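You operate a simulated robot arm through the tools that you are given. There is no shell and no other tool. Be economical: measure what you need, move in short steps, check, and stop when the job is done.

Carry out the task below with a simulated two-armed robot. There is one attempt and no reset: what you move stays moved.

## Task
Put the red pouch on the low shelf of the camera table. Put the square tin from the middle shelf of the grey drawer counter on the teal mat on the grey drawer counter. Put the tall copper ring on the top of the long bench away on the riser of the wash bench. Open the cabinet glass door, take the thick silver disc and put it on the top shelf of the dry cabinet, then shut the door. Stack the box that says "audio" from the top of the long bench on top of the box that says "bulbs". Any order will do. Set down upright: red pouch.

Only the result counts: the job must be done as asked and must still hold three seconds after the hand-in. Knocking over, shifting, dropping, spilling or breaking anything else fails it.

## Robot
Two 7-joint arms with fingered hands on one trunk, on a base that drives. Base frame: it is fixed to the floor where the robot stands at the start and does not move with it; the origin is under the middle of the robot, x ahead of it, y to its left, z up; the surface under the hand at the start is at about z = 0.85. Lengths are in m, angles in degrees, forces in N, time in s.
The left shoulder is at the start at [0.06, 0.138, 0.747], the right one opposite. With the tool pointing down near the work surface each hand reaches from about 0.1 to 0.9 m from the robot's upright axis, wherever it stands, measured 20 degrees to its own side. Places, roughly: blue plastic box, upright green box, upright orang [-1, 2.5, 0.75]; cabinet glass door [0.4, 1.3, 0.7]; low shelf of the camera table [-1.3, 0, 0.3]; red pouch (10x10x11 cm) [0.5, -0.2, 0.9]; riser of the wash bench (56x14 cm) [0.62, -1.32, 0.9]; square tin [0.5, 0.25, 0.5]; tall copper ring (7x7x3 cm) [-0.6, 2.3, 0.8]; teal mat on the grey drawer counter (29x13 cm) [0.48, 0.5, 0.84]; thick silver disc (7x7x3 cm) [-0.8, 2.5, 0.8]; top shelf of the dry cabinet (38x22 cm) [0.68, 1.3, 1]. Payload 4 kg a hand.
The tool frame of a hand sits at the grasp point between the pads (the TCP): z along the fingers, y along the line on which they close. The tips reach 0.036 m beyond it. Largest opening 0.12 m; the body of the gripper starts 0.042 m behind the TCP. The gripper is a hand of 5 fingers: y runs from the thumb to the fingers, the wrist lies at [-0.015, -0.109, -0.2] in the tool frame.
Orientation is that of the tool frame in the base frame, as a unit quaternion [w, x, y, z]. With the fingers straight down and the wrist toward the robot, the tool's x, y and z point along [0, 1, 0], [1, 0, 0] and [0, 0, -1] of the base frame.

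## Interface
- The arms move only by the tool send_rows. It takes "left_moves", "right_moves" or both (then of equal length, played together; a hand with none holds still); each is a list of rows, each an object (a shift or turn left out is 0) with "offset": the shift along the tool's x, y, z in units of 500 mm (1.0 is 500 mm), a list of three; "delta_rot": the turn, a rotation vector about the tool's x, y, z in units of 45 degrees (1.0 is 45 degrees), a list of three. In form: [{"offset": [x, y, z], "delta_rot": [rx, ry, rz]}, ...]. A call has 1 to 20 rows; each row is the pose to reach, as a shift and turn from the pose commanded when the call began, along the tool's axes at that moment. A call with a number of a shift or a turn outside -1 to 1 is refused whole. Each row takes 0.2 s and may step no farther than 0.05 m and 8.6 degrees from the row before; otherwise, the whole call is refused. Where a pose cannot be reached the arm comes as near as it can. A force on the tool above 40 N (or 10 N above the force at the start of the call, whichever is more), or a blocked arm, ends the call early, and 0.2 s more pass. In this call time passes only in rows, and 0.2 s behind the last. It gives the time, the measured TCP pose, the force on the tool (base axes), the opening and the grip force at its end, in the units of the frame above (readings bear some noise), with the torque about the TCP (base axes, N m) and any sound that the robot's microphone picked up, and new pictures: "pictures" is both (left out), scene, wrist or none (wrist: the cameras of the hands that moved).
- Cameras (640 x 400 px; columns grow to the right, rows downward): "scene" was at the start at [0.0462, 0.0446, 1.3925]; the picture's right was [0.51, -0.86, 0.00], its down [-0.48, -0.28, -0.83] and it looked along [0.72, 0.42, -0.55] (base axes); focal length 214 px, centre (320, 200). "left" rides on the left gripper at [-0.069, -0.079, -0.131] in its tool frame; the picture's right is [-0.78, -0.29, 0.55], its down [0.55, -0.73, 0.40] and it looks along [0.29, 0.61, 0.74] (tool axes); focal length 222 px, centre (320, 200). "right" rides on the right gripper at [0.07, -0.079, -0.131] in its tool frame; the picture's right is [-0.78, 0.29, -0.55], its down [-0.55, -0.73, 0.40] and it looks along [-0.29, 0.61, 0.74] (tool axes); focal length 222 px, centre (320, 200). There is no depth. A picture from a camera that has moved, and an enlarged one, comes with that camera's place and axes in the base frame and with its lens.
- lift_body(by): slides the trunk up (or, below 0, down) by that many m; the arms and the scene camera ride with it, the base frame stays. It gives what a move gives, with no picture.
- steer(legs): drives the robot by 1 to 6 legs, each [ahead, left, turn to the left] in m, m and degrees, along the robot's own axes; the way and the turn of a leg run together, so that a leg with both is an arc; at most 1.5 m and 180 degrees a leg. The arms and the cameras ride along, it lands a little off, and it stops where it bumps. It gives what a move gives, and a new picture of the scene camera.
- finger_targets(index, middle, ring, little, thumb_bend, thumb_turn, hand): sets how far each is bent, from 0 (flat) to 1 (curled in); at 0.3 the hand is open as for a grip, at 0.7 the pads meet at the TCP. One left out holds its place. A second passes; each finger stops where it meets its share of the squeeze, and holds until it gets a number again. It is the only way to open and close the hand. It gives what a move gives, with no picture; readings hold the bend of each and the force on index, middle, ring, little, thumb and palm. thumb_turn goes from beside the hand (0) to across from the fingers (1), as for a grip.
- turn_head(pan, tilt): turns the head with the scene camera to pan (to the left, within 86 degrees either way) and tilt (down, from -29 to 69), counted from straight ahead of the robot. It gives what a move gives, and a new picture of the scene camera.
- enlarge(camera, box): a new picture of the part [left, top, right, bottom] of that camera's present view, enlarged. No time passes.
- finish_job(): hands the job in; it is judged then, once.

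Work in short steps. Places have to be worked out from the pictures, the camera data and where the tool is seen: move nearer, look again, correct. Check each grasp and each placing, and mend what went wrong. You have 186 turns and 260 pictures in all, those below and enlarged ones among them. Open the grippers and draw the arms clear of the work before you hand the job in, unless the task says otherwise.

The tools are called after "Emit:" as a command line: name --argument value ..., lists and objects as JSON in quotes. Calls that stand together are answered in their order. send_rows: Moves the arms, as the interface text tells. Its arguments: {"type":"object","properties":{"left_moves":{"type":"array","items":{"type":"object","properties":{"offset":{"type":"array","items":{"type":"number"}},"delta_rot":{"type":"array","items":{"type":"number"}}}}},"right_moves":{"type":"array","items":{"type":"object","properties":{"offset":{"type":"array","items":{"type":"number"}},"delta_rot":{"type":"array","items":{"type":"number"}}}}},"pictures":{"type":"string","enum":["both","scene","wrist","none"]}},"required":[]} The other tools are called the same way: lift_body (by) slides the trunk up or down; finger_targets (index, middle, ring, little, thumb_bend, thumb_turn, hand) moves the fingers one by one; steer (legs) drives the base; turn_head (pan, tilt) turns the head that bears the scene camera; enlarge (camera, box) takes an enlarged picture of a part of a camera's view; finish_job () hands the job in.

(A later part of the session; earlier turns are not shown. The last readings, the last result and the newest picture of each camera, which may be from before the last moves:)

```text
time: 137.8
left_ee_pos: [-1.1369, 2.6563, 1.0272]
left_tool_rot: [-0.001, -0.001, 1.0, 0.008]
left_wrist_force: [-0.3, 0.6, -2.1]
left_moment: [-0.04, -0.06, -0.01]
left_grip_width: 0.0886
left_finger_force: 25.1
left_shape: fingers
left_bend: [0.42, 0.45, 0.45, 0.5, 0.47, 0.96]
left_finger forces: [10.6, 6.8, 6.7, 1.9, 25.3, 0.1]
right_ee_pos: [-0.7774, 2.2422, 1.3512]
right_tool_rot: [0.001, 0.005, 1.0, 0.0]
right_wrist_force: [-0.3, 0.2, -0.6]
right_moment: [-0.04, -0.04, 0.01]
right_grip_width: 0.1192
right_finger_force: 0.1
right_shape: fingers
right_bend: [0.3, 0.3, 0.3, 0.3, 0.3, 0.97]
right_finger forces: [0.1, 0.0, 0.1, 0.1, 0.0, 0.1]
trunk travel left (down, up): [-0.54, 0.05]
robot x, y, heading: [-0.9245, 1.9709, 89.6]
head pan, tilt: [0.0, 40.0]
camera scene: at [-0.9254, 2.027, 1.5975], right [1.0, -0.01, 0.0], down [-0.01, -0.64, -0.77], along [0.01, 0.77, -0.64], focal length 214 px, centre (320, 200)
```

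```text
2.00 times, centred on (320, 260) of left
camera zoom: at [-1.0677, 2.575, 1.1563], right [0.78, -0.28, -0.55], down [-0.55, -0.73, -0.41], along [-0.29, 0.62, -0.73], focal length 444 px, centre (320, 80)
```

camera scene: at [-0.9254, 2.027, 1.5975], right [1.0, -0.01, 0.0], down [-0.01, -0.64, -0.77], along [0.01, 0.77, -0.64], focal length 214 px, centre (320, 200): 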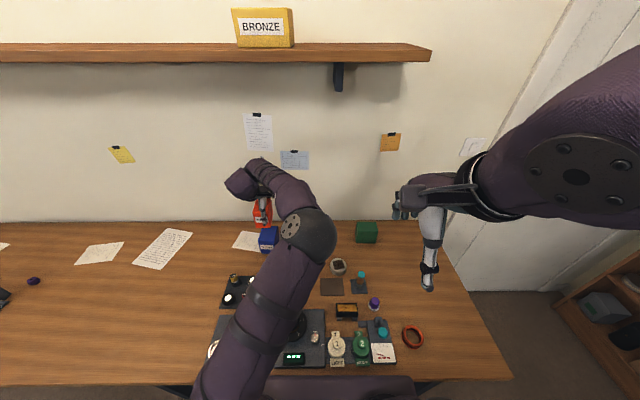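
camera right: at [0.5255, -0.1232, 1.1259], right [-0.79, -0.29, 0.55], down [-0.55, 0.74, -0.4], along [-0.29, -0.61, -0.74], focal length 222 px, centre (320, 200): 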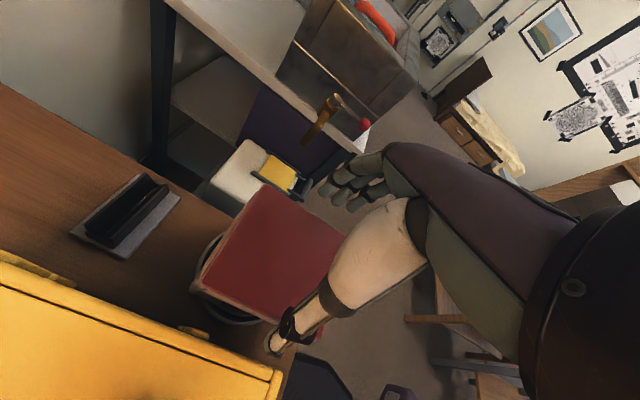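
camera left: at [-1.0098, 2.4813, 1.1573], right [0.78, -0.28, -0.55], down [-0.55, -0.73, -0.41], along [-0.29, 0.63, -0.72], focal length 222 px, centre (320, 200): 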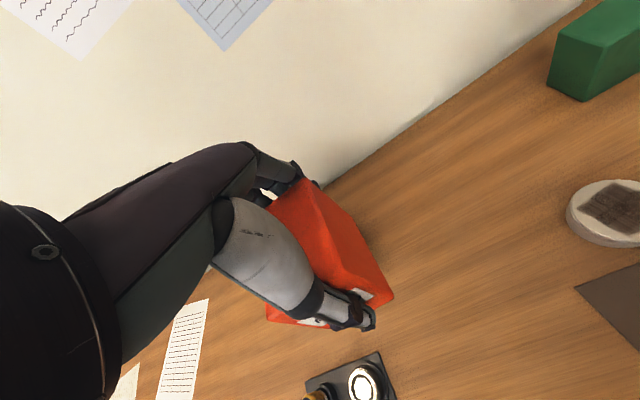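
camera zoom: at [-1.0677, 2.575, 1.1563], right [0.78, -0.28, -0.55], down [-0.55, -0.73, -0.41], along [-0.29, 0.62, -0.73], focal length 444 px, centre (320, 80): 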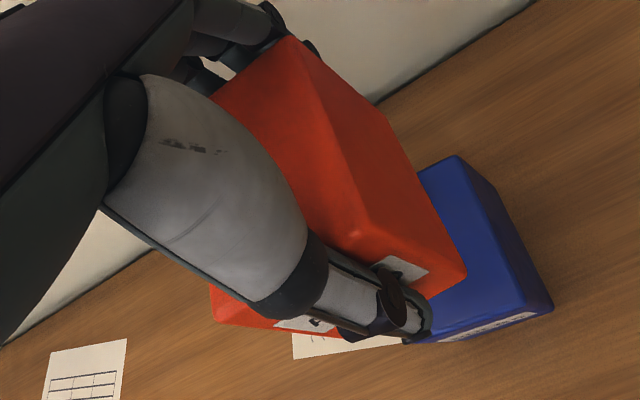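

AUDIO is 16 mm too far in y; x matches. Correct and lower to TCP z≈0.952.

Emit:
send_rows --left_moves '[{"offset": [0, -0.032, 0]}, {"offset": [0, -0.032, 0.06]}, {"offset": [0, -0.032, 0.12]}, {"offset": [0, -0.032, 0.148]}]' --pictures "none"

Emit:
enlarge --camera "left" --box '[200, 160, 440, 360]'

Emit:
enlarge --camera "scene" --box '[210, 180, 330, 270]'

```text
time: 138.8
left_ee_pos: [-1.1311, 2.6409, 0.9727]
left_tool_rot: [-0.001, -0.002, 1.0, 0.008]
left_wrist_force: [-0.3, -1.3, -1.8]
left_moment: [0.02, 0.01, 0.0]
left_grip_width: 0.0888
left_finger_force: 25.3
left_shape: fingers
left_bend: [0.42, 0.45, 0.45, 0.5, 0.47, 0.96]
left_finger forces: [10.4, 6.9, 6.6, 2.0, 25.0, 0.1]
left hand out of reach, approached as far as the arm can: row 3, 4
right_ee_pos: [-0.7778, 2.2398, 1.3517]
right_tool_rot: [0.0, 0.005, 1.0, 0.0]
right_wrist_force: [0.3, 0.1, 0.7]
right_moment: [0.01, 0.04, 0.0]
right_grip_width: 0.119
right_finger_force: 0.1
right_shape: fingers
right_bend: [0.3, 0.3, 0.3, 0.3, 0.3, 0.97]
right_finger forces: [0.0, 0.0, 0.1, 0.1, 0.1, 0.1]
trunk travel left (down, up): [-0.54, 0.05]
robot x, y, heading: [-0.9285, 1.9714, 89.5]
head pan, tilt: [0.0, 40.0]
```

```text
2.00 times, centred on (320, 260) of left
camera zoom: at [-1.0608, 2.5597, 1.1017], right [0.78, -0.28, -0.55], down [-0.55, -0.73, -0.41], along [-0.29, 0.62, -0.73], focal length 444 px, centre (320, 80)
```

zoom: 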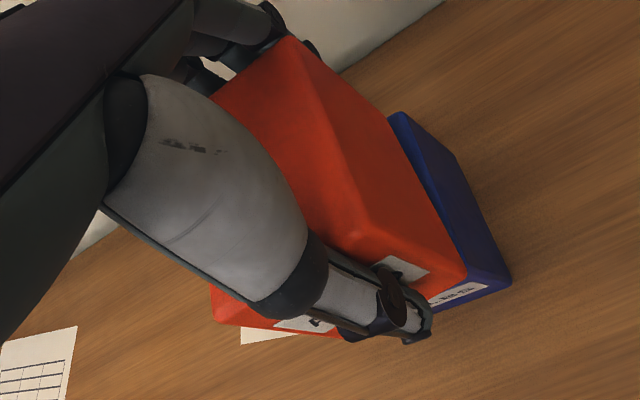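

```text
4.44 times, centred on (270, 225) of scene
camera zoom: at [-0.9245, 2.0255, 1.5976], right [1.0, -0.01, 0.0], down [-0.01, -0.64, -0.77], along [0.01, 0.77, -0.64], focal length 953 px, centre (542, 89)
```

zoom: 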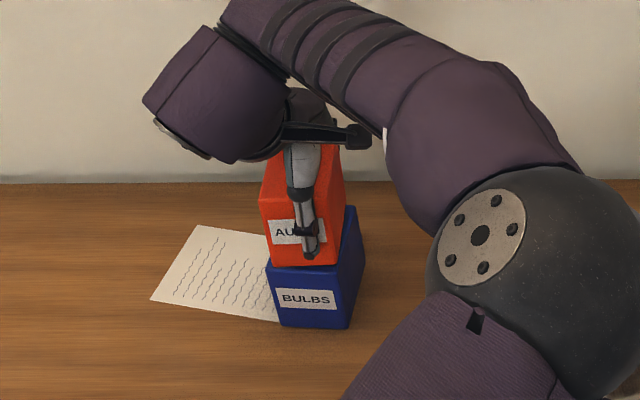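

Aligned; lower the last ~22 mm with the trunk until contact.

Emit:
lift_body --by -0.02

Emit:
lift_body --by -0.006

```text
time: 139.5
left_ee_pos: [-1.1314, 2.6403, 0.9567]
left_tool_rot: [-0.002, -0.002, 1.0, 0.012]
left_wrist_force: [-0.9, -4.6, 26.6]
left_moment: [0.98, 0.09, -0.02]
left_grip_width: 0.0899
left_finger_force: 28.0
left_shape: fingers
left_bend: [0.42, 0.44, 0.45, 0.5, 0.47, 0.96]
left_finger forces: [9.3, 7.4, 6.5, 2.6, 29.0, 0.0]
right_ee_pos: [-0.7758, 2.2374, 1.3321]
right_tool_rot: [0.0, 0.004, 1.0, 0.001]
right_wrist_force: [-0.3, 0.1, 0.4]
right_moment: [0.03, 0.01, -0.03]
right_grip_width: 0.1187
right_finger_force: 0.0
right_shape: fingers
right_bend: [0.3, 0.3, 0.3, 0.3, 0.3, 0.97]
right_finger forces: [0.1, 0.0, 0.0, 0.0, 0.0, 0.1]
trunk travel left (down, up): [-0.52, 0.07]
robot x, y, heading: [-0.9251, 1.9728, 89.3]
head pan, tilt: [0.0, 40.0]
```

```text
time: 139.9
left_ee_pos: [-1.1306, 2.6425, 0.9559]
left_tool_rot: [-0.003, -0.002, 1.0, 0.015]
left_wrist_force: [0.5, -6.1, 20.6]
left_moment: [0.45, 0.06, -0.03]
left_grip_width: 0.0905
left_finger_force: 28.8
left_shape: fingers
left_bend: [0.42, 0.44, 0.44, 0.5, 0.47, 0.95]
left_finger forces: [9.2, 7.0, 6.4, 3.0, 30.9, 0.0]
right_ee_pos: [-0.7759, 2.2384, 1.3269]
right_tool_rot: [0.0, 0.005, 1.0, 0.002]
right_wrist_force: [0.5, -0.1, 0.1]
right_moment: [-0.02, 0.02, 0.02]
right_grip_width: 0.1189
right_finger_force: 0.1
right_shape: fingers
right_bend: [0.3, 0.3, 0.3, 0.3, 0.3, 0.97]
right_finger forces: [0.0, 0.1, 0.0, 0.0, 0.1, 0.0]
trunk travel left (down, up): [-0.516, 0.074]
robot x, y, heading: [-0.925, 1.9687, 89.5]
head pan, tilt: [0.0, 40.0]
stopped: the force on the tool passed its limit at 41 N (the readings are from after the stop); the commanded pose is now the measured one
```

It is resting on BULBS. Relieve 5 mm, then open gently in two steps.

Emit:
lift_body --by 0.004

Emit:
finger_targets --hand "left" --index 0.3 --middle 0.3 --ring 0.3 --little 0.3 --thumb_bend 0.3

Emit:
enlarge --camera "scene" --box '[210, 180, 330, 270]'

```text
time: 140.4
left_ee_pos: [-1.1317, 2.6408, 0.956]
left_tool_rot: [-0.003, -0.002, 1.0, 0.013]
left_wrist_force: [0.3, -2.5, 11.7]
left_moment: [0.39, -0.04, -0.07]
left_grip_width: 0.0905
left_finger_force: 26.8
left_shape: fingers
left_bend: [0.42, 0.44, 0.44, 0.5, 0.47, 0.95]
left_finger forces: [9.3, 7.1, 6.6, 3.1, 27.9, 0.1]
right_ee_pos: [-0.7772, 2.2396, 1.3306]
right_tool_rot: [-0.001, 0.003, 1.0, 0.001]
right_wrist_force: [-1.3, 0.1, -0.4]
right_moment: [0.01, 0.01, 0.01]
right_grip_width: 0.119
right_finger_force: 0.0
right_shape: fingers
right_bend: [0.3, 0.3, 0.3, 0.3, 0.3, 0.97]
right_finger forces: [0.1, 0.0, 0.1, 0.0, 0.0, 0.1]
trunk travel left (down, up): [-0.52, 0.07]
robot x, y, heading: [-0.9216, 1.9703, 89.6]
head pan, tilt: [0.0, 40.0]
```

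```text
time: 141.4
left_ee_pos: [-1.1311, 2.642, 0.9563]
left_tool_rot: [-0.002, -0.002, 1.0, 0.012]
left_wrist_force: [-0.6, 0.1, 0.0]
left_moment: [-0.01, 0.02, 0.01]
left_grip_width: 0.1188
left_finger_force: 0.0
left_shape: fingers
left_bend: [0.3, 0.3, 0.3, 0.3, 0.3, 0.97]
left_finger forces: [0.0, 0.1, 0.0, 0.1, 0.1, 0.0]
right_ee_pos: [-0.7771, 2.2404, 1.3324]
right_tool_rot: [0.0, 0.005, 1.0, 0.0]
right_wrist_force: [-0.4, 0.0, -0.4]
right_moment: [0.04, 0.0, 0.01]
right_grip_width: 0.1192
right_finger_force: 0.0
right_shape: fingers
right_bend: [0.3, 0.3, 0.3, 0.3, 0.3, 0.97]
right_finger forces: [0.0, 0.1, 0.0, 0.0, 0.0, 0.0]
trunk travel left (down, up): [-0.52, 0.07]
robot x, y, heading: [-0.9246, 1.973, 89.5]
head pan, tilt: [0.0, 40.0]
```

```text
4.44 times, centred on (270, 225) of scene
camera zoom: at [-0.9243, 2.0251, 1.5777], right [1.0, -0.01, 0.0], down [-0.01, -0.64, -0.77], along [0.01, 0.77, -0.64], focal length 953 px, centre (542, 89)
```

zoom: 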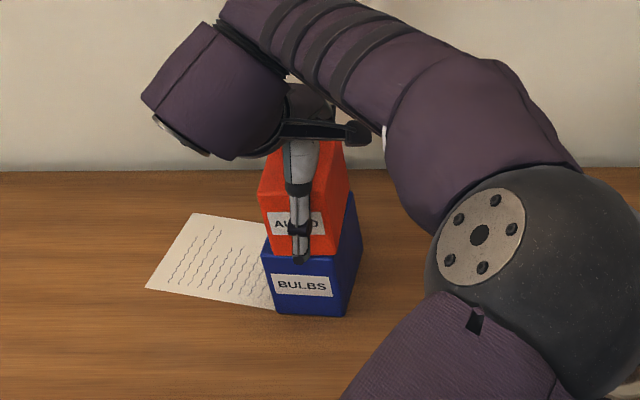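

Stacked. Raise with the trunk, then withdraw the left hand up and back.

Emit:
lift_body --by 0.068

Emit:
send_rows --left_moves '[{"offset": [0, 0, -0.06]}, {"offset": [0, -0.08, -0.08]}, {"offset": [0, -0.16, -0.08]}, {"offset": [0, -0.25, -0.08]}, {"offset": [0, -0.34, -0.08]}, {"offset": [0, -0.43, -0.08]}]' --pictures "none"

Emit:
enlarge --camera "scene" --box '[200, 180, 480, 380]'

```text
time: 142.5
left_ee_pos: [-1.1309, 2.6422, 1.0242]
left_tool_rot: [-0.003, -0.002, 1.0, 0.012]
left_wrist_force: [-0.1, 0.9, -0.8]
left_moment: [-0.04, 0.01, -0.01]
left_grip_width: 0.119
left_finger_force: 0.1
left_shape: fingers
left_bend: [0.3, 0.3, 0.3, 0.3, 0.3, 0.97]
left_finger forces: [0.1, 0.0, 0.1, 0.0, 0.0, 0.0]
right_ee_pos: [-0.7768, 2.2391, 1.3996]
right_tool_rot: [0.001, 0.004, 1.0, 0.0]
right_wrist_force: [0.2, 0.3, 0.1]
right_moment: [0.02, 0.01, 0.0]
right_grip_width: 0.1191
right_finger_force: 0.1
right_shape: fingers
right_bend: [0.3, 0.3, 0.3, 0.3, 0.3, 0.97]
right_finger forces: [0.0, 0.1, 0.0, 0.0, 0.0, 0.1]
trunk travel left (down, up): [-0.588, 0.002]
robot x, y, heading: [-0.9227, 1.9692, 89.5]
head pan, tilt: [0.0, 40.0]
```

```text
time: 143.9
left_ee_pos: [-1.1294, 2.4239, 1.0644]
left_tool_rot: [-0.003, -0.001, 1.0, 0.013]
left_wrist_force: [0.3, -0.8, 0.6]
left_moment: [0.02, 0.0, 0.0]
left_grip_width: 0.119
left_finger_force: 0.0
left_shape: fingers
left_bend: [0.3, 0.3, 0.3, 0.3, 0.3, 0.97]
left_finger forces: [0.1, 0.0, 0.1, 0.1, 0.0, 0.0]
right_ee_pos: [-0.7789, 2.2377, 1.399]
right_tool_rot: [0.0, 0.005, 1.0, 0.0]
right_wrist_force: [-0.3, 0.7, -0.7]
right_moment: [0.04, 0.01, -0.01]
right_grip_width: 0.1192
right_finger_force: 0.0
right_shape: fingers
right_bend: [0.3, 0.3, 0.3, 0.3, 0.3, 0.97]
right_finger forces: [0.0, 0.0, 0.0, 0.0, 0.0, 0.0]
trunk travel left (down, up): [-0.588, 0.002]
robot x, y, heading: [-0.9252, 1.9687, 89.4]
head pan, tilt: [0.0, 40.0]
```

```text
2.00 times, centred on (340, 280) of scene
camera zoom: at [-0.925, 2.0231, 1.6457], right [1.0, -0.01, 0.0], down [-0.01, -0.64, -0.77], along [0.01, 0.77, -0.64], focal length 429 px, centre (280, 40)
```

zoom: 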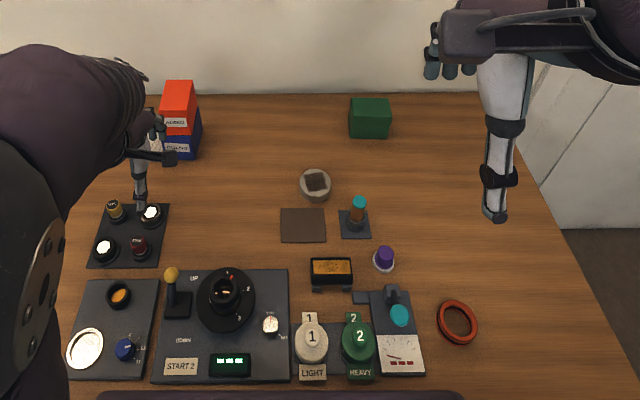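

Stack looks right. Next the disc at (−0.846,2.515): retract and raise the left hand, lower the trunk 0.2 m, then move the right hand above the disc.

Emit:
send_rows --left_moves '[{"offset": [0, -0.07, -0.06]}, {"offset": [0, -0.14, -0.12]}, {"offset": [0, -0.21, -0.18]}, {"offset": [0, -0.28, -0.24]}, {"offset": [0, -0.35, -0.3]}, {"offset": [0, -0.42, -0.34]}]' --pictures "none"

Emit:
lift_body --by -0.2

Emit:
send_rows --right_moves '[{"offset": [0.022, 0.09, 0]}, {"offset": [0.045, 0.18, 0.02]}, {"offset": [0.067, 0.27, 0.08]}, {"offset": [0.09, 0.36, 0.16]}, {"offset": [0.112, 0.45, 0.24]}, {"offset": [0.134, 0.554, 0.26]}]' --pictures "both"

```text
time: 145.3
left_ee_pos: [-1.1612, 2.2198, 1.1833]
left_tool_rot: [0.045, -0.077, 0.991, -0.095]
left_wrist_force: [0.4, 0.2, 0.3]
left_moment: [0.01, 0.0, 0.01]
left_grip_width: 0.1191
left_finger_force: 0.0
left_shape: fingers
left_bend: [0.3, 0.3, 0.3, 0.3, 0.3, 0.97]
left_finger forces: [0.0, 0.0, 0.0, 0.0, 0.0, 0.0]
right_ee_pos: [-0.7766, 2.2397, 1.4003]
right_tool_rot: [0.0, 0.005, 1.0, 0.0]
right_wrist_force: [0.1, 0.1, 0.1]
right_moment: [-0.01, 0.01, -0.03]
right_grip_width: 0.1189
right_finger_force: 0.2
right_shape: fingers
right_bend: [0.3, 0.3, 0.3, 0.3, 0.3, 0.97]
right_finger forces: [0.0, 0.0, 0.0, 0.0, 0.0, 0.0]
trunk travel left (down, up): [-0.588, 0.002]
robot x, y, heading: [-0.9239, 1.9699, 89.5]
head pan, tilt: [0.0, 40.0]
stopped in row 6 (left hand): the arm was blocked; the commanded pose is now the measured one
```

```text
time: 146.7
left_ee_pos: [-1.158, 2.2198, 1.0259]
left_tool_rot: [0.087, -0.066, 0.982, -0.154]
left_wrist_force: [0.2, -1.2, 0.9]
left_moment: [0.02, 0.03, -0.03]
left_grip_width: 0.1193
left_finger_force: 0.1
left_shape: fingers
left_bend: [0.3, 0.3, 0.3, 0.3, 0.3, 0.97]
left_finger forces: [0.0, 0.0, 0.0, 0.0, 0.0, 0.1]
right_ee_pos: [-0.7775, 2.239, 1.2668]
right_tool_rot: [0.0, 0.005, 1.0, 0.0]
right_wrist_force: [-0.3, -0.5, 1.1]
right_moment: [0.02, 0.0, -0.02]
right_grip_width: 0.1187
right_finger_force: 0.0
right_shape: fingers
right_bend: [0.3, 0.3, 0.3, 0.3, 0.3, 0.97]
right_finger forces: [0.1, 0.0, 0.0, 0.0, 0.0, 0.1]
trunk travel left (down, up): [-0.46, 0.13]
robot x, y, heading: [-0.923, 1.9704, 89.5]
head pan, tilt: [0.0, 40.0]
stopped: the arm was blocked; the commanded pose is now the measured one
```

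```text
refused: row 3 steps farther than a row can; nothing moved
```

The left arm got blocked. I look before doing anything else.

Emit:
turn_head --pan 25 --tilt 50

```text
time: 147.6
left_ee_pos: [-1.1567, 2.22, 1.0315]
left_tool_rot: [0.085, -0.065, 0.982, -0.153]
left_wrist_force: [0.1, 0.2, 0.5]
left_moment: [-0.02, -0.01, 0.0]
left_grip_width: 0.119
left_finger_force: 0.1
left_shape: fingers
left_bend: [0.3, 0.3, 0.3, 0.3, 0.3, 0.97]
left_finger forces: [0.0, 0.1, 0.1, 0.0, 0.0, 0.1]
right_ee_pos: [-0.7775, 2.2396, 1.2718]
right_tool_rot: [0.001, 0.004, 1.0, -0.001]
right_wrist_force: [-0.6, 0.0, -0.4]
right_moment: [0.0, -0.01, 0.0]
right_grip_width: 0.1189
right_finger_force: 0.1
right_shape: fingers
right_bend: [0.3, 0.3, 0.3, 0.3, 0.3, 0.97]
right_finger forces: [0.0, 0.0, 0.0, 0.0, 0.0, 0.0]
trunk travel left (down, up): [-0.46, 0.13]
robot x, y, heading: [-0.9245, 1.9714, 89.5]
head pan, tilt: [25.0, 50.0]
camera scene: at [-0.957, 2.01, 1.5037], right [0.91, 0.41, 0.0], down [0.32, -0.7, -0.64], along [-0.27, 0.59, -0.77], focal length 214 px, centre (320, 200)
```

scene: 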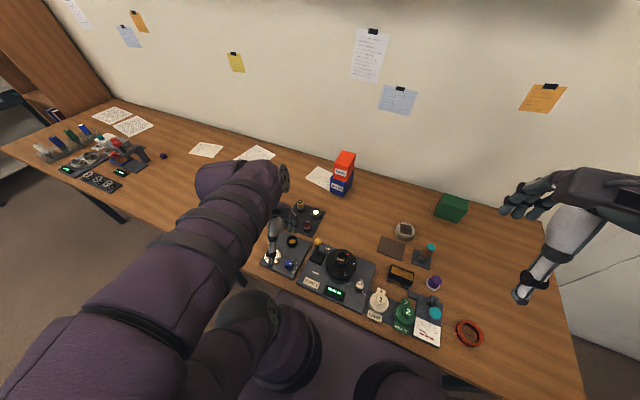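

The left arm is folded too tightly. I extend it outward/forward/up and relevel the hand.

Emit:
send_rows --left_moves '[{"offset": [0.036, 0.043, -0.045], "delta_rot": [-0.08, 0.044, 0.033]}, {"offset": [0.072, 0.086, -0.09], "delta_rot": [-0.16, 0.088, 0.066]}, {"offset": [0.107, 0.128, -0.136], "delta_rot": [-0.235, 0.13, 0.1]}, {"offset": [0.143, 0.171, -0.181], "delta_rot": [-0.313, 0.174, 0.133]}, {"offset": [0.179, 0.214, -0.226], "delta_rot": [-0.392, 0.217, 0.166]}]' --pictures "scene"

```text
time: 148.8
left_ee_pos: [-1.2789, 2.3408, 1.0947]
left_tool_rot: [0.0, 0.0, 1.0, 0.001]
left_wrist_force: [0.4, 1.2, -0.5]
left_moment: [-0.02, -0.03, -0.01]
left_grip_width: 0.1188
left_finger_force: 0.1
left_shape: fingers
left_bend: [0.3, 0.3, 0.3, 0.3, 0.3, 0.97]
left_finger forces: [0.0, 0.0, 0.1, 0.0, 0.0, 0.1]
right_ee_pos: [-0.7783, 2.2405, 1.2709]
right_tool_rot: [0.001, 0.004, 1.0, 0.0]
right_wrist_force: [-1.3, -0.5, 0.7]
right_moment: [-0.01, -0.01, 0.01]
right_grip_width: 0.1191
right_finger_force: 0.1
right_shape: fingers
right_bend: [0.3, 0.3, 0.3, 0.3, 0.3, 0.97]
right_finger forces: [0.1, 0.0, 0.0, 0.1, 0.1, 0.0]
trunk travel left (down, up): [-0.46, 0.13]
robot x, y, heading: [-0.9222, 1.97, 89.4]
head pan, tilt: [25.0, 50.0]
camera scene: at [-0.9576, 2.0102, 1.5036], right [0.91, 0.41, 0.0], down [0.32, -0.7, -0.64], along [-0.27, 0.58, -0.77], focal length 214 px, centre (320, 200)
```

scene: 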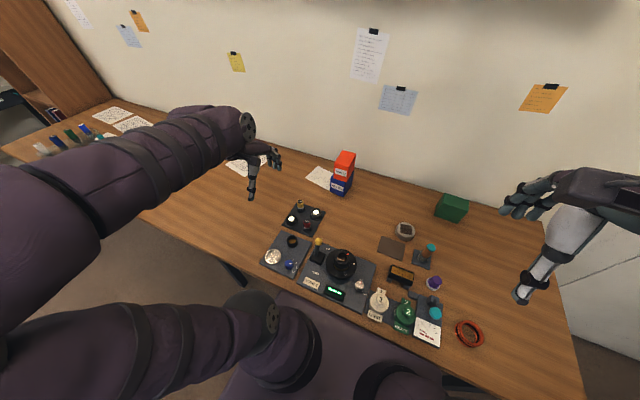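

Free now. Move the right hand above the disc at z≈1.0.

Emit:
send_rows --right_moves '[{"offset": [0.02, 0.07, 0.04]}, {"offset": [0.035, 0.14, 0.09]}, {"offset": [0.05, 0.21, 0.14]}, {"offset": [0.068, 0.28, 0.2]}, {"offset": [0.085, 0.345, 0.26]}, {"offset": [0.1, 0.41, 0.32]}, {"offset": [0.115, 0.47, 0.38]}, {"offset": [0.13, 0.53, 0.44]}, {"offset": [0.136, 0.55, 0.52]}]' --pictures "both"

```text
time: 150.8
left_ee_pos: [-1.2794, 2.3423, 1.0949]
left_tool_rot: [0.001, 0.0, 1.0, 0.001]
left_wrist_force: [-0.8, 0.8, 0.3]
left_moment: [0.04, -0.04, 0.0]
left_grip_width: 0.119
left_finger_force: 0.0
left_shape: fingers
left_bend: [0.3, 0.3, 0.3, 0.3, 0.3, 0.97]
left_finger forces: [0.0, 0.0, 0.1, 0.1, 0.1, 0.0]
right_ee_pos: [-0.8378, 2.515, 1.0104]
right_tool_rot: [0.0, 0.005, 1.0, 0.0]
right_wrist_force: [-0.3, 0.4, -0.7]
right_moment: [0.01, -0.01, -0.02]
right_grip_width: 0.119
right_finger_force: 0.1
right_shape: fingers
right_bend: [0.3, 0.3, 0.3, 0.3, 0.3, 0.97]
right_finger forces: [0.1, 0.0, 0.0, 0.1, 0.0, 0.0]
trunk travel left (down, up): [-0.46, 0.13]
robot x, y, heading: [-0.9227, 1.9726, 89.7]
head pan, tilt: [25.0, 50.0]
camera scene: at [-0.9571, 2.0107, 1.5037], right [0.91, 0.41, 0.0], down [0.32, -0.7, -0.64], along [-0.27, 0.58, -0.77], focal length 214 px, centre (320, 200)
camera right: at [-0.9075, 2.4378, 1.1412], right [0.79, 0.28, 0.55], down [0.54, -0.74, -0.4], along [0.29, 0.61, -0.74], focal length 222 px, centre (320, 200)
```

scene: 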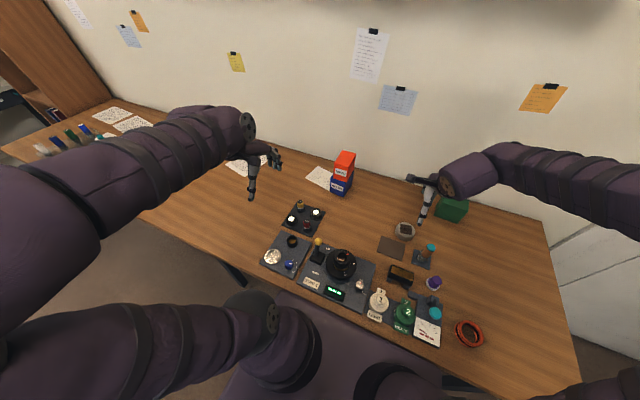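
right: 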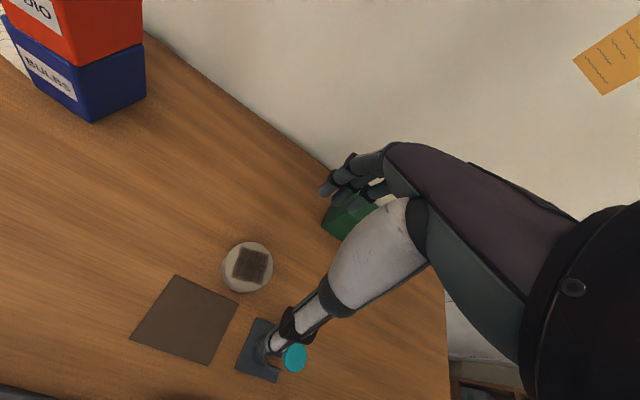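

Disc centre (−0.850,2.523). Correct and descend to TCP z≈0.855.

Emit:
send_rows --right_moves '[{"offset": [0.024, 0.016, 0.08]}, {"offset": [0.024, 0.016, 0.16]}, {"offset": [0.024, 0.016, 0.24]}, {"offset": [0.024, 0.016, 0.302]}]' --pictures "wrist"

```text
time: 151.8
left_ee_pos: [-1.2784, 2.3414, 1.0941]
left_tool_rot: [-0.001, 0.0, 1.0, 0.001]
left_wrist_force: [0.3, -0.1, 0.2]
left_moment: [-0.02, 0.03, 0.04]
left_grip_width: 0.1193
left_finger_force: 0.1
left_shape: fingers
left_bend: [0.3, 0.3, 0.3, 0.3, 0.3, 0.97]
left_finger forces: [0.1, 0.0, 0.0, 0.1, 0.1, 0.0]
right_ee_pos: [-0.8535, 2.5224, 0.8604]
right_tool_rot: [0.001, 0.004, 1.0, 0.001]
right_wrist_force: [-1.1, 0.1, -0.3]
right_moment: [0.01, 0.01, 0.0]
right_grip_width: 0.1191
right_finger_force: 0.1
right_shape: fingers
right_bend: [0.3, 0.3, 0.3, 0.3, 0.3, 0.97]
right_finger forces: [0.0, 0.0, 0.1, 0.1, 0.0, 0.1]
trunk travel left (down, up): [-0.46, 0.13]
robot x, y, heading: [-0.928, 1.9681, 89.6]
head pan, tilt: [25.0, 50.0]
camera right: at [-0.9233, 2.4455, 0.9909], right [0.79, 0.28, 0.55], down [0.54, -0.74, -0.4], along [0.29, 0.61, -0.74], focal length 222 px, centre (320, 200)
```

right: 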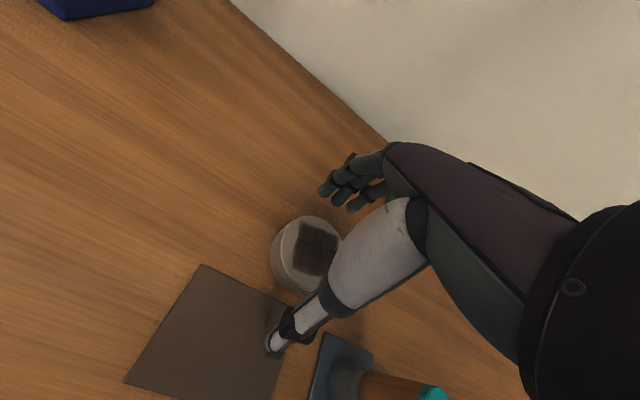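

Centred. Down 6 mm more, close on the disc, then lift.

Emit:
send_rows --right_moves '[{"offset": [0, 0, 0.014]}]' --pictures "none"

Emit:
finger_targets --hand "right" --index 0.56 --middle 0.56 --ring 0.56 --little 0.56 --thumb_bend 0.56

Emit:
send_rows --right_moves '[{"offset": [0, 0, -0.05]}, {"offset": [0, 0, -0.1]}]' --pictures "wrist"

```text
time: 152.2
left_ee_pos: [-1.2797, 2.3409, 1.0941]
left_tool_rot: [0.0, 0.0, 1.0, 0.002]
left_wrist_force: [-0.5, 0.6, -0.1]
left_moment: [-0.02, 0.02, 0.01]
left_grip_width: 0.1193
left_finger_force: 0.1
left_shape: fingers
left_bend: [0.3, 0.3, 0.3, 0.3, 0.3, 0.97]
left_finger forces: [0.0, 0.1, 0.0, 0.0, 0.0, 0.0]
right_ee_pos: [-0.8518, 2.5242, 0.8535]
right_tool_rot: [0.001, 0.004, 1.0, 0.0]
right_wrist_force: [-0.2, -0.6, -0.1]
right_moment: [-0.01, -0.02, 0.01]
right_grip_width: 0.1191
right_finger_force: 0.0
right_shape: fingers
right_bend: [0.3, 0.3, 0.3, 0.3, 0.3, 0.97]
right_finger forces: [0.0, 0.0, 0.1, 0.0, 0.0, 0.1]
trunk travel left (down, up): [-0.46, 0.13]
robot x, y, heading: [-0.9231, 1.9709, 89.4]
head pan, tilt: [25.0, 50.0]
```

```text
time: 153.2
left_ee_pos: [-1.2787, 2.3403, 1.0941]
left_tool_rot: [-0.001, 0.0, 1.0, 0.001]
left_wrist_force: [-0.7, 0.2, 0.5]
left_moment: [-0.01, -0.02, 0.0]
left_grip_width: 0.1191
left_finger_force: 0.1
left_shape: fingers
left_bend: [0.3, 0.3, 0.3, 0.3, 0.3, 0.97]
left_finger forces: [0.0, 0.1, 0.1, 0.1, 0.1, 0.0]
right_ee_pos: [-0.8539, 2.5235, 0.8537]
right_tool_rot: [0.001, 0.004, 1.0, 0.0]
right_wrist_force: [0.0, 1.2, -0.9]
right_moment: [0.07, 0.01, 0.0]
right_grip_width: 0.0545
right_finger_force: 6.5
right_shape: fingers
right_bend: [0.54, 0.53, 0.55, 0.56, 0.52, 0.97]
right_finger forces: [2.0, 4.1, 0.7, 0.0, 5.5, 0.0]
trunk travel left (down, up): [-0.46, 0.13]
robot x, y, heading: [-0.9249, 1.9693, 89.2]
head pan, tilt: [25.0, 50.0]
```

```text
time: 153.8
left_ee_pos: [-1.2792, 2.3405, 1.0956]
left_tool_rot: [0.0, 0.0, 1.0, 0.002]
left_wrist_force: [-0.5, -1.2, 0.3]
left_moment: [0.02, 0.02, -0.04]
left_grip_width: 0.119
left_finger_force: 0.1
left_shape: fingers
left_bend: [0.3, 0.3, 0.3, 0.3, 0.3, 0.97]
left_finger forces: [0.0, 0.1, 0.0, 0.0, 0.0, 0.0]
right_ee_pos: [-0.8538, 2.5247, 0.9031]
right_tool_rot: [0.0, 0.004, 1.0, 0.0]
right_wrist_force: [-1.0, -0.3, -2.4]
right_moment: [0.0, 0.02, -0.02]
right_grip_width: 0.0544
right_finger_force: 6.3
right_shape: fingers
right_bend: [0.54, 0.53, 0.55, 0.56, 0.52, 0.97]
right_finger forces: [1.7, 3.6, 0.7, 0.1, 5.5, 0.1]
trunk travel left (down, up): [-0.46, 0.13]
robot x, y, heading: [-0.9265, 1.9699, 89.4]
head pan, tilt: [25.0, 50.0]
camera right: at [-0.9236, 2.4472, 1.034], right [0.79, 0.28, 0.55], down [0.54, -0.74, -0.4], along [0.29, 0.61, -0.74], focal length 222 px, centre (320, 200)
```

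right: 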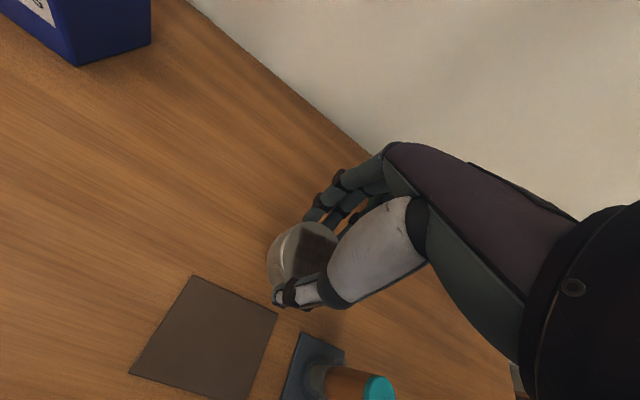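

Held, but lightly; tighten, then raise and draw back over the bench front.

Emit:
finger_targets --hand "right" --index 0.64 --middle 0.64 --ring 0.64 --little 0.64 --thumb_bend 0.62

Emit:
send_rows --right_moves '[{"offset": [0, 0, -0.07]}, {"offset": [0, 0, -0.15]}, {"offset": [0, -0.02, -0.24]}, {"offset": [-0.02, -0.08, -0.3]}, {"offset": [-0.05, -0.15, -0.34]}, {"offset": [-0.1, -0.21, -0.38]}, {"offset": [-0.15, -0.26, -0.42]}]' --pictures "both"

```text
time: 154.8
left_ee_pos: [-1.2795, 2.3401, 1.0944]
left_tool_rot: [0.0, 0.001, 1.0, 0.0]
left_wrist_force: [0.5, 0.9, -0.9]
left_moment: [0.02, 0.0, 0.03]
left_grip_width: 0.1192
left_finger_force: 0.0
left_shape: fingers
left_bend: [0.3, 0.3, 0.3, 0.3, 0.3, 0.97]
left_finger forces: [0.0, 0.0, 0.0, 0.0, 0.0, 0.0]
right_ee_pos: [-0.8534, 2.526, 0.9038]
right_tool_rot: [0.001, 0.005, 1.0, 0.0]
right_wrist_force: [-1.7, 0.4, -1.9]
right_moment: [0.01, 0.02, 0.02]
right_grip_width: 0.0527
right_finger_force: 14.7
right_shape: fingers
right_bend: [0.59, 0.58, 0.61, 0.64, 0.52, 0.95]
right_finger forces: [5.0, 7.2, 3.3, 0.0, 13.9, 0.0]
trunk travel left (down, up): [-0.46, 0.13]
robot x, y, heading: [-0.9261, 1.9693, 89.5]
head pan, tilt: [25.0, 50.0]
```

```text
time: 156.4
left_ee_pos: [-1.2786, 2.3393, 1.0949]
left_tool_rot: [0.0, -0.001, 1.0, 0.0]
left_wrist_force: [0.1, -0.2, 0.1]
left_moment: [0.02, 0.03, 0.03]
left_grip_width: 0.1191
left_finger_force: 0.1
left_shape: fingers
left_bend: [0.3, 0.3, 0.3, 0.3, 0.3, 0.97]
left_finger forces: [0.0, 0.1, 0.0, 0.1, 0.0, 0.1]
right_ee_pos: [-0.7812, 2.394, 1.1164]
right_tool_rot: [0.0, 0.004, 1.0, 0.0]
right_wrist_force: [0.6, -0.1, -2.5]
right_moment: [0.03, 0.02, 0.0]
right_grip_width: 0.0518
right_finger_force: 14.3
right_shape: fingers
right_bend: [0.59, 0.58, 0.61, 0.64, 0.53, 0.95]
right_finger forces: [5.0, 7.0, 3.4, 0.0, 13.6, 0.0]
trunk travel left (down, up): [-0.46, 0.13]
robot x, y, heading: [-0.9225, 1.9736, 89.8]
head pan, tilt: [25.0, 50.0]
camera scene: at [-0.9565, 2.0094, 1.5037], right [0.91, 0.41, 0.0], down [0.32, -0.7, -0.64], along [-0.27, 0.59, -0.77], focal length 214 px, centre (320, 200)
camera right: at [-0.8512, 2.3162, 1.2467], right [0.79, 0.28, 0.55], down [0.54, -0.74, -0.4], along [0.29, 0.61, -0.74], focal length 222 px, centre (320, 200)
```

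scene: 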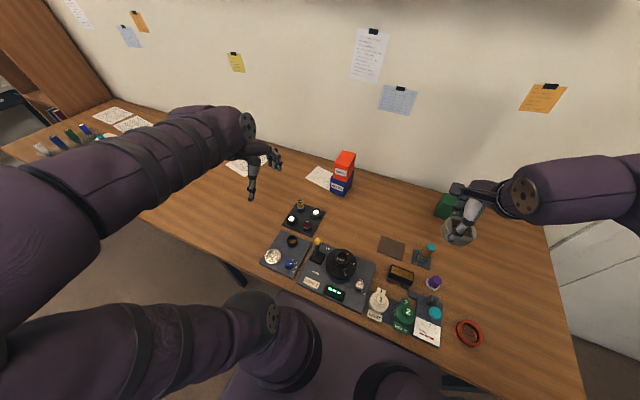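
right: 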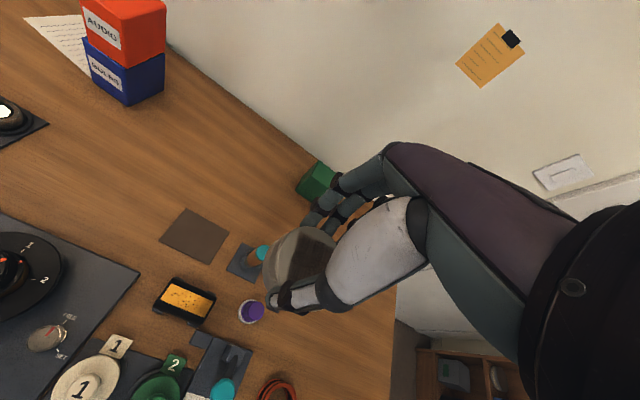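

Disc secured. Now reposition for the ring with the left hand: back 0.17 m and right 0.47 m.

Emit:
steer --legs '[[-0.17, 0, 0], [0, -0.47, 0]]'

Emit:
enlarge --camera "scene" --box '[160, 180, 400, 330]'

```text
time: 160.3
left_ee_pos: [-0.8004, 2.1677, 1.0957]
left_tool_rot: [0.0, 0.003, 1.0, 0.001]
left_wrist_force: [1.2, 0.1, 0.0]
left_moment: [0.03, 0.02, 0.03]
left_grip_width: 0.1193
left_finger_force: 0.1
left_shape: fingers
left_bend: [0.3, 0.3, 0.3, 0.3, 0.3, 0.97]
left_finger forces: [0.1, 0.0, 0.1, 0.0, 0.0, 0.0]
right_ee_pos: [-0.3026, 2.2195, 1.1162]
right_tool_rot: [0.0, 0.008, 1.0, 0.0]
right_wrist_force: [-0.2, 0.3, -2.5]
right_moment: [0.02, 0.04, -0.02]
right_grip_width: 0.0518
right_finger_force: 14.9
right_shape: fingers
right_bend: [0.59, 0.58, 0.61, 0.64, 0.53, 0.95]
right_finger forces: [5.0, 7.0, 3.6, 0.1, 13.8, 0.0]
trunk travel left (down, up): [-0.46, 0.13]
robot x, y, heading: [-0.4488, 1.7988, 89.2]
head pan, tilt: [25.0, 50.0]
camera scene: at [-0.4815, 1.8357, 1.5037], right [0.91, 0.41, 0.0], down [0.31, -0.7, -0.64], along [-0.26, 0.59, -0.77], focal length 214 px, centre (320, 200)
```

scene: 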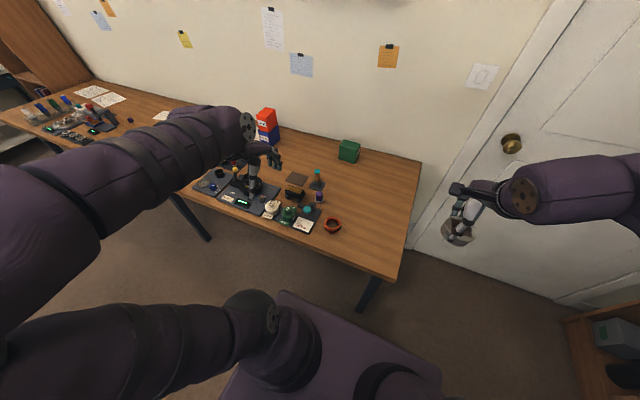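

```text
2.67 times, centred on (280, 255) of scene
camera zoom: at [-0.4815, 1.8357, 1.5037], right [0.91, 0.41, 0.0], down [0.31, -0.7, -0.64], along [-0.26, 0.59, -0.77], focal length 572 px, centre (427, 53)
```

zoom: 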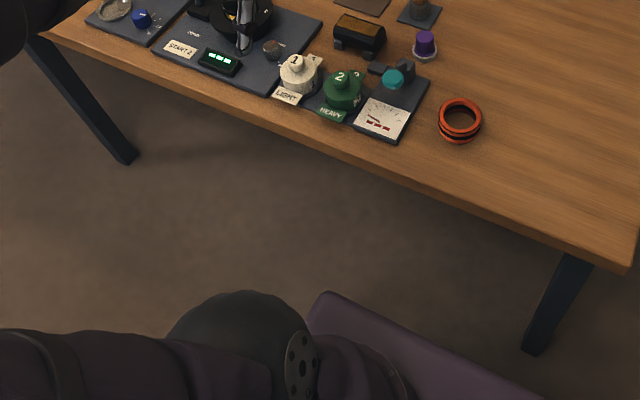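

Ring centre ≈(−0.623,2.260). Move the left hand above it.

Emit:
send_rows --left_moves '[{"offset": [-0.07, 0.037, 0]}, {"offset": [-0.14, 0.074, 0]}, {"offset": [-0.21, 0.112, 0.03]}, {"offset": [-0.28, 0.149, 0.09]}, {"offset": [-0.35, 0.186, 0.16]}]' --pictures "wrist"

```text
refused: row 5 steps farther than a row can; nothing moved
```

Retry with smaller steps.

Emit:
send_rows --left_moves '[{"offset": [-0.07, 0.037, 0]}, {"offset": [-0.14, 0.074, 0]}, {"offset": [-0.21, 0.112, 0.03]}, {"offset": [-0.28, 0.149, 0.07]}, {"offset": [-0.35, 0.186, 0.11]}, {"offset": [-0.35, 0.186, 0.19]}]' --pictures "wrist"

```text
time: 161.7
left_ee_pos: [-0.6243, 2.2587, 1.0008]
left_tool_rot: [0.0, 0.004, 1.0, 0.001]
left_wrist_force: [1.2, 0.6, -0.4]
left_moment: [-0.03, -0.03, -0.02]
left_grip_width: 0.1192
left_finger_force: 0.1
left_shape: fingers
left_bend: [0.3, 0.3, 0.3, 0.3, 0.3, 0.97]
left_finger forces: [0.0, 0.0, 0.1, 0.1, 0.0, 0.1]
right_ee_pos: [-0.303, 2.2195, 1.1156]
right_tool_rot: [0.0, 0.008, 1.0, 0.0]
right_wrist_force: [0.4, 0.9, -2.4]
right_moment: [0.06, 0.04, -0.01]
right_grip_width: 0.0519
right_finger_force: 14.2
right_shape: fingers
right_bend: [0.59, 0.58, 0.61, 0.64, 0.53, 0.95]
right_finger forces: [5.0, 7.1, 3.6, 0.0, 13.6, 0.0]
trunk travel left (down, up): [-0.46, 0.13]
robot x, y, heading: [-0.4486, 1.7962, 88.9]
head pan, tilt: [25.0, 50.0]
camera left: at [-0.5553, 2.179, 1.1312], right [0.78, -0.3, -0.55], down [-0.55, -0.73, -0.4], along [-0.28, 0.62, -0.74], focal length 222 px, centre (320, 200)
```

left: 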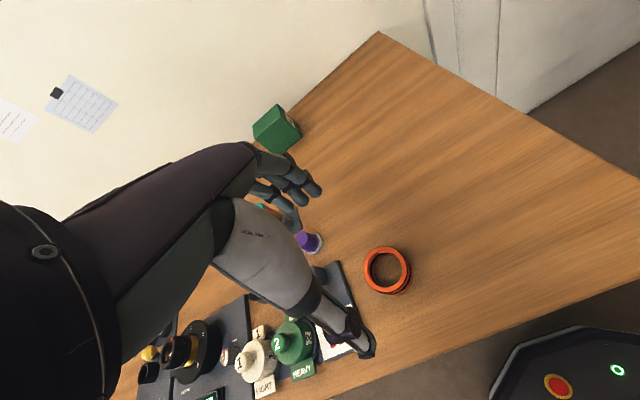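

Ring projected right under the TCP. Descend to z≈0.853.

Emit:
send_rows --left_moves '[{"offset": [-0.008, 0.01, 0.08]}, {"offset": [-0.008, 0.01, 0.16]}, {"offset": [-0.008, 0.01, 0.24]}, {"offset": [-0.008, 0.01, 0.292]}]' --pictures "wrist"

```text
time: 162.7
left_ee_pos: [-0.6218, 2.2655, 0.8539]
left_tool_rot: [0.0, 0.004, 1.0, 0.001]
left_wrist_force: [-0.4, -0.2, 0.0]
left_moment: [0.03, 0.04, -0.02]
left_grip_width: 0.1191
left_finger_force: 0.1
left_shape: fingers
left_bend: [0.3, 0.3, 0.3, 0.3, 0.3, 0.97]
left_finger forces: [0.0, 0.0, 0.1, 0.0, 0.0, 0.1]
right_ee_pos: [-0.3048, 2.2191, 1.115]
right_tool_rot: [0.001, 0.008, 1.0, 0.0]
right_wrist_force: [-0.4, -0.3, -2.0]
right_moment: [0.03, 0.02, 0.0]
right_grip_width: 0.0518
right_finger_force: 14.8
right_shape: fingers
right_bend: [0.59, 0.58, 0.61, 0.64, 0.53, 0.95]
right_finger forces: [5.0, 7.1, 3.7, 0.0, 13.7, 0.0]
trunk travel left (down, up): [-0.46, 0.13]
robot x, y, heading: [-0.449, 1.7994, 89.0]
head pan, tilt: [25.0, 50.0]
camera left: at [-0.5526, 2.1854, 0.9851], right [0.78, -0.3, -0.55], down [-0.55, -0.73, -0.4], along [-0.28, 0.62, -0.74], focal length 222 px, centre (320, 200)
```

left: 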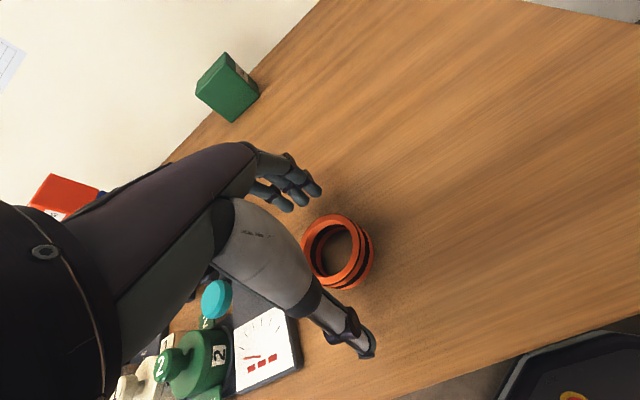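

Ring is between thumb and fingers. Close and lift.

Emit:
finger_targets --hand "left" --index 0.6 --middle 0.6 --ring 0.6 --little 0.6 --thumb_bend 0.6

Emit:
send_rows --left_moves '[{"offset": [0, 0, -0.06]}, {"offset": [0, 0, -0.13]}, {"offset": [0, 0, -0.2]}, {"offset": [0, 0, -0.28]}, {"offset": [0, 0, -0.36]}, {"offset": [0, -0.03, -0.44]}, {"offset": [0, -0.08, -0.5]}]' --pictures "wrist"

```text
time: 163.7
left_ee_pos: [-0.622, 2.2652, 0.8559]
left_tool_rot: [0.0, 0.003, 1.0, 0.0]
left_wrist_force: [-0.2, 0.2, -0.3]
left_moment: [0.0, 0.0, -0.03]
left_grip_width: 0.0541
left_finger_force: 10.3
left_shape: fingers
left_bend: [0.55, 0.56, 0.6, 0.6, 0.53, 0.96]
left_finger forces: [5.0, 5.2, 0.0, 0.0, 10.0, 0.1]
right_ee_pos: [-0.3041, 2.2186, 1.1157]
right_tool_rot: [0.001, 0.008, 1.0, -0.001]
right_wrist_force: [1.1, -0.3, -2.1]
right_moment: [0.02, 0.03, -0.01]
right_grip_width: 0.0517
right_finger_force: 14.5
right_shape: fingers
right_bend: [0.59, 0.58, 0.61, 0.64, 0.53, 0.95]
right_finger forces: [5.0, 7.0, 3.6, 0.0, 13.5, 0.1]
trunk travel left (down, up): [-0.46, 0.13]
robot x, y, heading: [-0.4513, 1.7909, 89.0]
head pan, tilt: [25.0, 50.0]
```

```text
time: 165.3
left_ee_pos: [-0.6221, 2.2229, 1.1045]
left_tool_rot: [0.001, 0.003, 1.0, 0.001]
left_wrist_force: [-0.3, -0.2, -1.7]
left_moment: [0.01, 0.05, -0.02]
left_grip_width: 0.0538
left_finger_force: 10.2
left_shape: fingers
left_bend: [0.55, 0.56, 0.6, 0.6, 0.53, 0.96]
left_finger forces: [4.9, 5.1, 0.0, 0.0, 10.0, 0.1]
right_ee_pos: [-0.3042, 2.219, 1.1152]
right_tool_rot: [0.001, 0.008, 1.0, 0.0]
right_wrist_force: [0.3, -0.5, -3.3]
right_moment: [0.01, 0.01, -0.03]
right_grip_width: 0.0517
right_finger_force: 15.1
right_shape: fingers
right_bend: [0.59, 0.58, 0.61, 0.64, 0.53, 0.95]
right_finger forces: [5.0, 7.0, 3.7, 0.0, 13.6, 0.1]
trunk travel left (down, up): [-0.46, 0.13]
robot x, y, heading: [-0.451, 1.7979, 89.1]
head pan, tilt: [25.0, 50.0]
camera left: at [-0.5535, 2.1433, 1.2346], right [0.78, -0.29, -0.55], down [-0.55, -0.73, -0.4], along [-0.28, 0.62, -0.74], focal length 222 px, centre (320, 200)
```

left: 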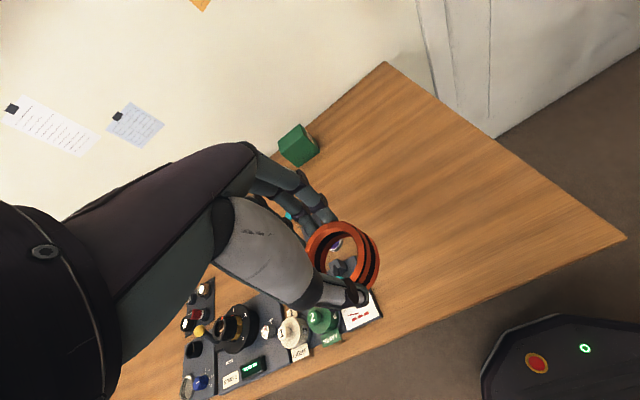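

Ring is held; I tighten a little. Then turn around and drive down the aisle toward the wash bench.

Emit:
finger_targets --hand "left" --index 0.64 --middle 0.64 --ring 0.66 --little 0.66 --thumb_bend 0.62

Emit:
turn_head --pan 0 --tilt 25

Emit:
steer --legs '[[-0.15, 0, 0], [0, 0, -90], [0, 0, -89]]'

```text
time: 166.3
left_ee_pos: [-0.6223, 2.2234, 1.1033]
left_tool_rot: [0.0, 0.002, 1.0, 0.001]
left_wrist_force: [0.0, -1.0, -1.2]
left_moment: [-0.01, 0.02, -0.02]
left_grip_width: 0.0536
left_finger_force: 14.6
left_shape: fingers
left_bend: [0.58, 0.58, 0.65, 0.66, 0.53, 0.96]
left_finger forces: [6.6, 6.7, 1.0, 0.1, 14.6, 0.0]
right_ee_pos: [-0.3052, 2.2199, 1.1159]
right_tool_rot: [0.001, 0.008, 1.0, 0.0]
right_wrist_force: [-1.4, -0.3, -2.1]
right_moment: [0.03, 0.02, 0.0]
right_grip_width: 0.0517
right_finger_force: 14.1
right_shape: fingers
right_bend: [0.59, 0.58, 0.61, 0.64, 0.53, 0.95]
right_finger forces: [5.0, 7.1, 3.6, 0.1, 13.6, 0.1]
trunk travel left (down, up): [-0.46, 0.13]
robot x, y, heading: [-0.4491, 1.7948, 89.2]
head pan, tilt: [25.0, 50.0]
```

```text
time: 167.2
left_ee_pos: [-0.6231, 2.2234, 1.103]
left_tool_rot: [-0.001, 0.002, 1.0, 0.0]
left_wrist_force: [-0.6, 0.2, -1.5]
left_moment: [-0.01, 0.01, 0.0]
left_grip_width: 0.0533
left_finger_force: 14.8
left_shape: fingers
left_bend: [0.58, 0.58, 0.65, 0.66, 0.53, 0.96]
left_finger forces: [6.6, 6.7, 1.1, 0.1, 14.5, 0.0]
right_ee_pos: [-0.3044, 2.2195, 1.1152]
right_tool_rot: [0.001, 0.008, 1.0, 0.0]
right_wrist_force: [0.0, 0.0, -1.9]
right_moment: [0.0, 0.0, 0.01]
right_grip_width: 0.0515
right_finger_force: 14.3
right_shape: fingers
right_bend: [0.59, 0.58, 0.61, 0.64, 0.53, 0.95]
right_finger forces: [5.0, 7.0, 3.6, 0.1, 13.6, 0.0]
trunk travel left (down, up): [-0.46, 0.13]
robot x, y, heading: [-0.4474, 1.7971, 89.0]
head pan, tilt: [0.0, 25.0]
camera scene: at [-0.4494, 1.8576, 1.5411], right [1.0, -0.01, 0.0], down [-0.01, -0.42, -0.91], along [0.01, 0.91, -0.42], focal length 214 px, centre (320, 200)
```

scene: 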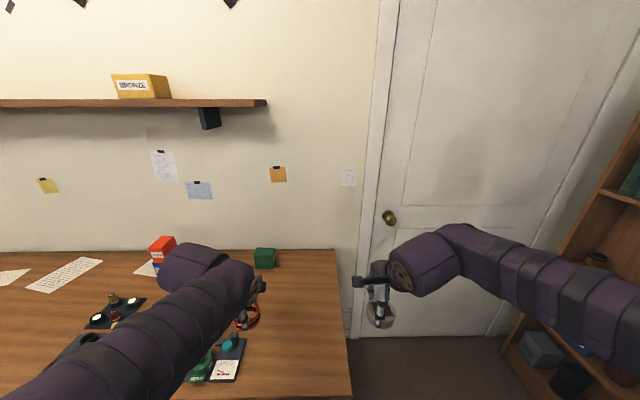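

```text
time: 176.2
left_ee_pos: [-0.2888, 1.2145, 1.1027]
left_tool_rot: [0.001, 1.0, -0.013, -0.001]
left_wrist_force: [-1.0, -0.1, -1.4]
left_moment: [0.0, -0.01, 0.02]
left_grip_width: 0.0529
left_finger_force: 13.8
left_shape: fingers
left_bend: [0.58, 0.59, 0.65, 0.66, 0.53, 0.96]
left_finger forces: [6.4, 6.4, 1.2, 0.0, 13.8, 0.0]
right_ee_pos: [-0.6072, 1.2262, 1.1158]
right_tool_rot: [0.001, 1.0, -0.017, -0.001]
right_wrist_force: [0.1, 0.8, -1.9]
right_moment: [-0.03, 0.0, -0.03]
right_grip_width: 0.0513
right_finger_force: 14.9
right_shape: fingers
right_bend: [0.59, 0.58, 0.61, 0.64, 0.53, 0.95]
right_finger forces: [4.9, 6.8, 3.4, 0.1, 12.8, 0.0]
trunk travel left (down, up): [-0.46, 0.13]
robot x, y, heading: [-0.4521, 1.6477, -92.1]
head pan, tilt: [0.0, 25.0]
camera scene: at [-0.4553, 1.5841, 1.5411], right [-1.0, 0.04, 0.0], down [0.02, 0.42, -0.91], along [-0.03, -0.91, -0.42], focal length 214 px, centre (320, 200)
```

scene: 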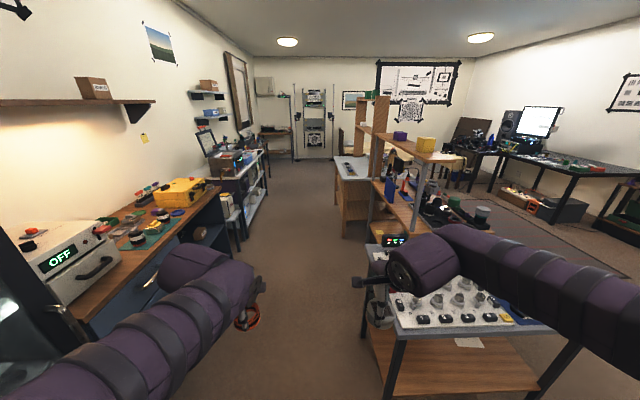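

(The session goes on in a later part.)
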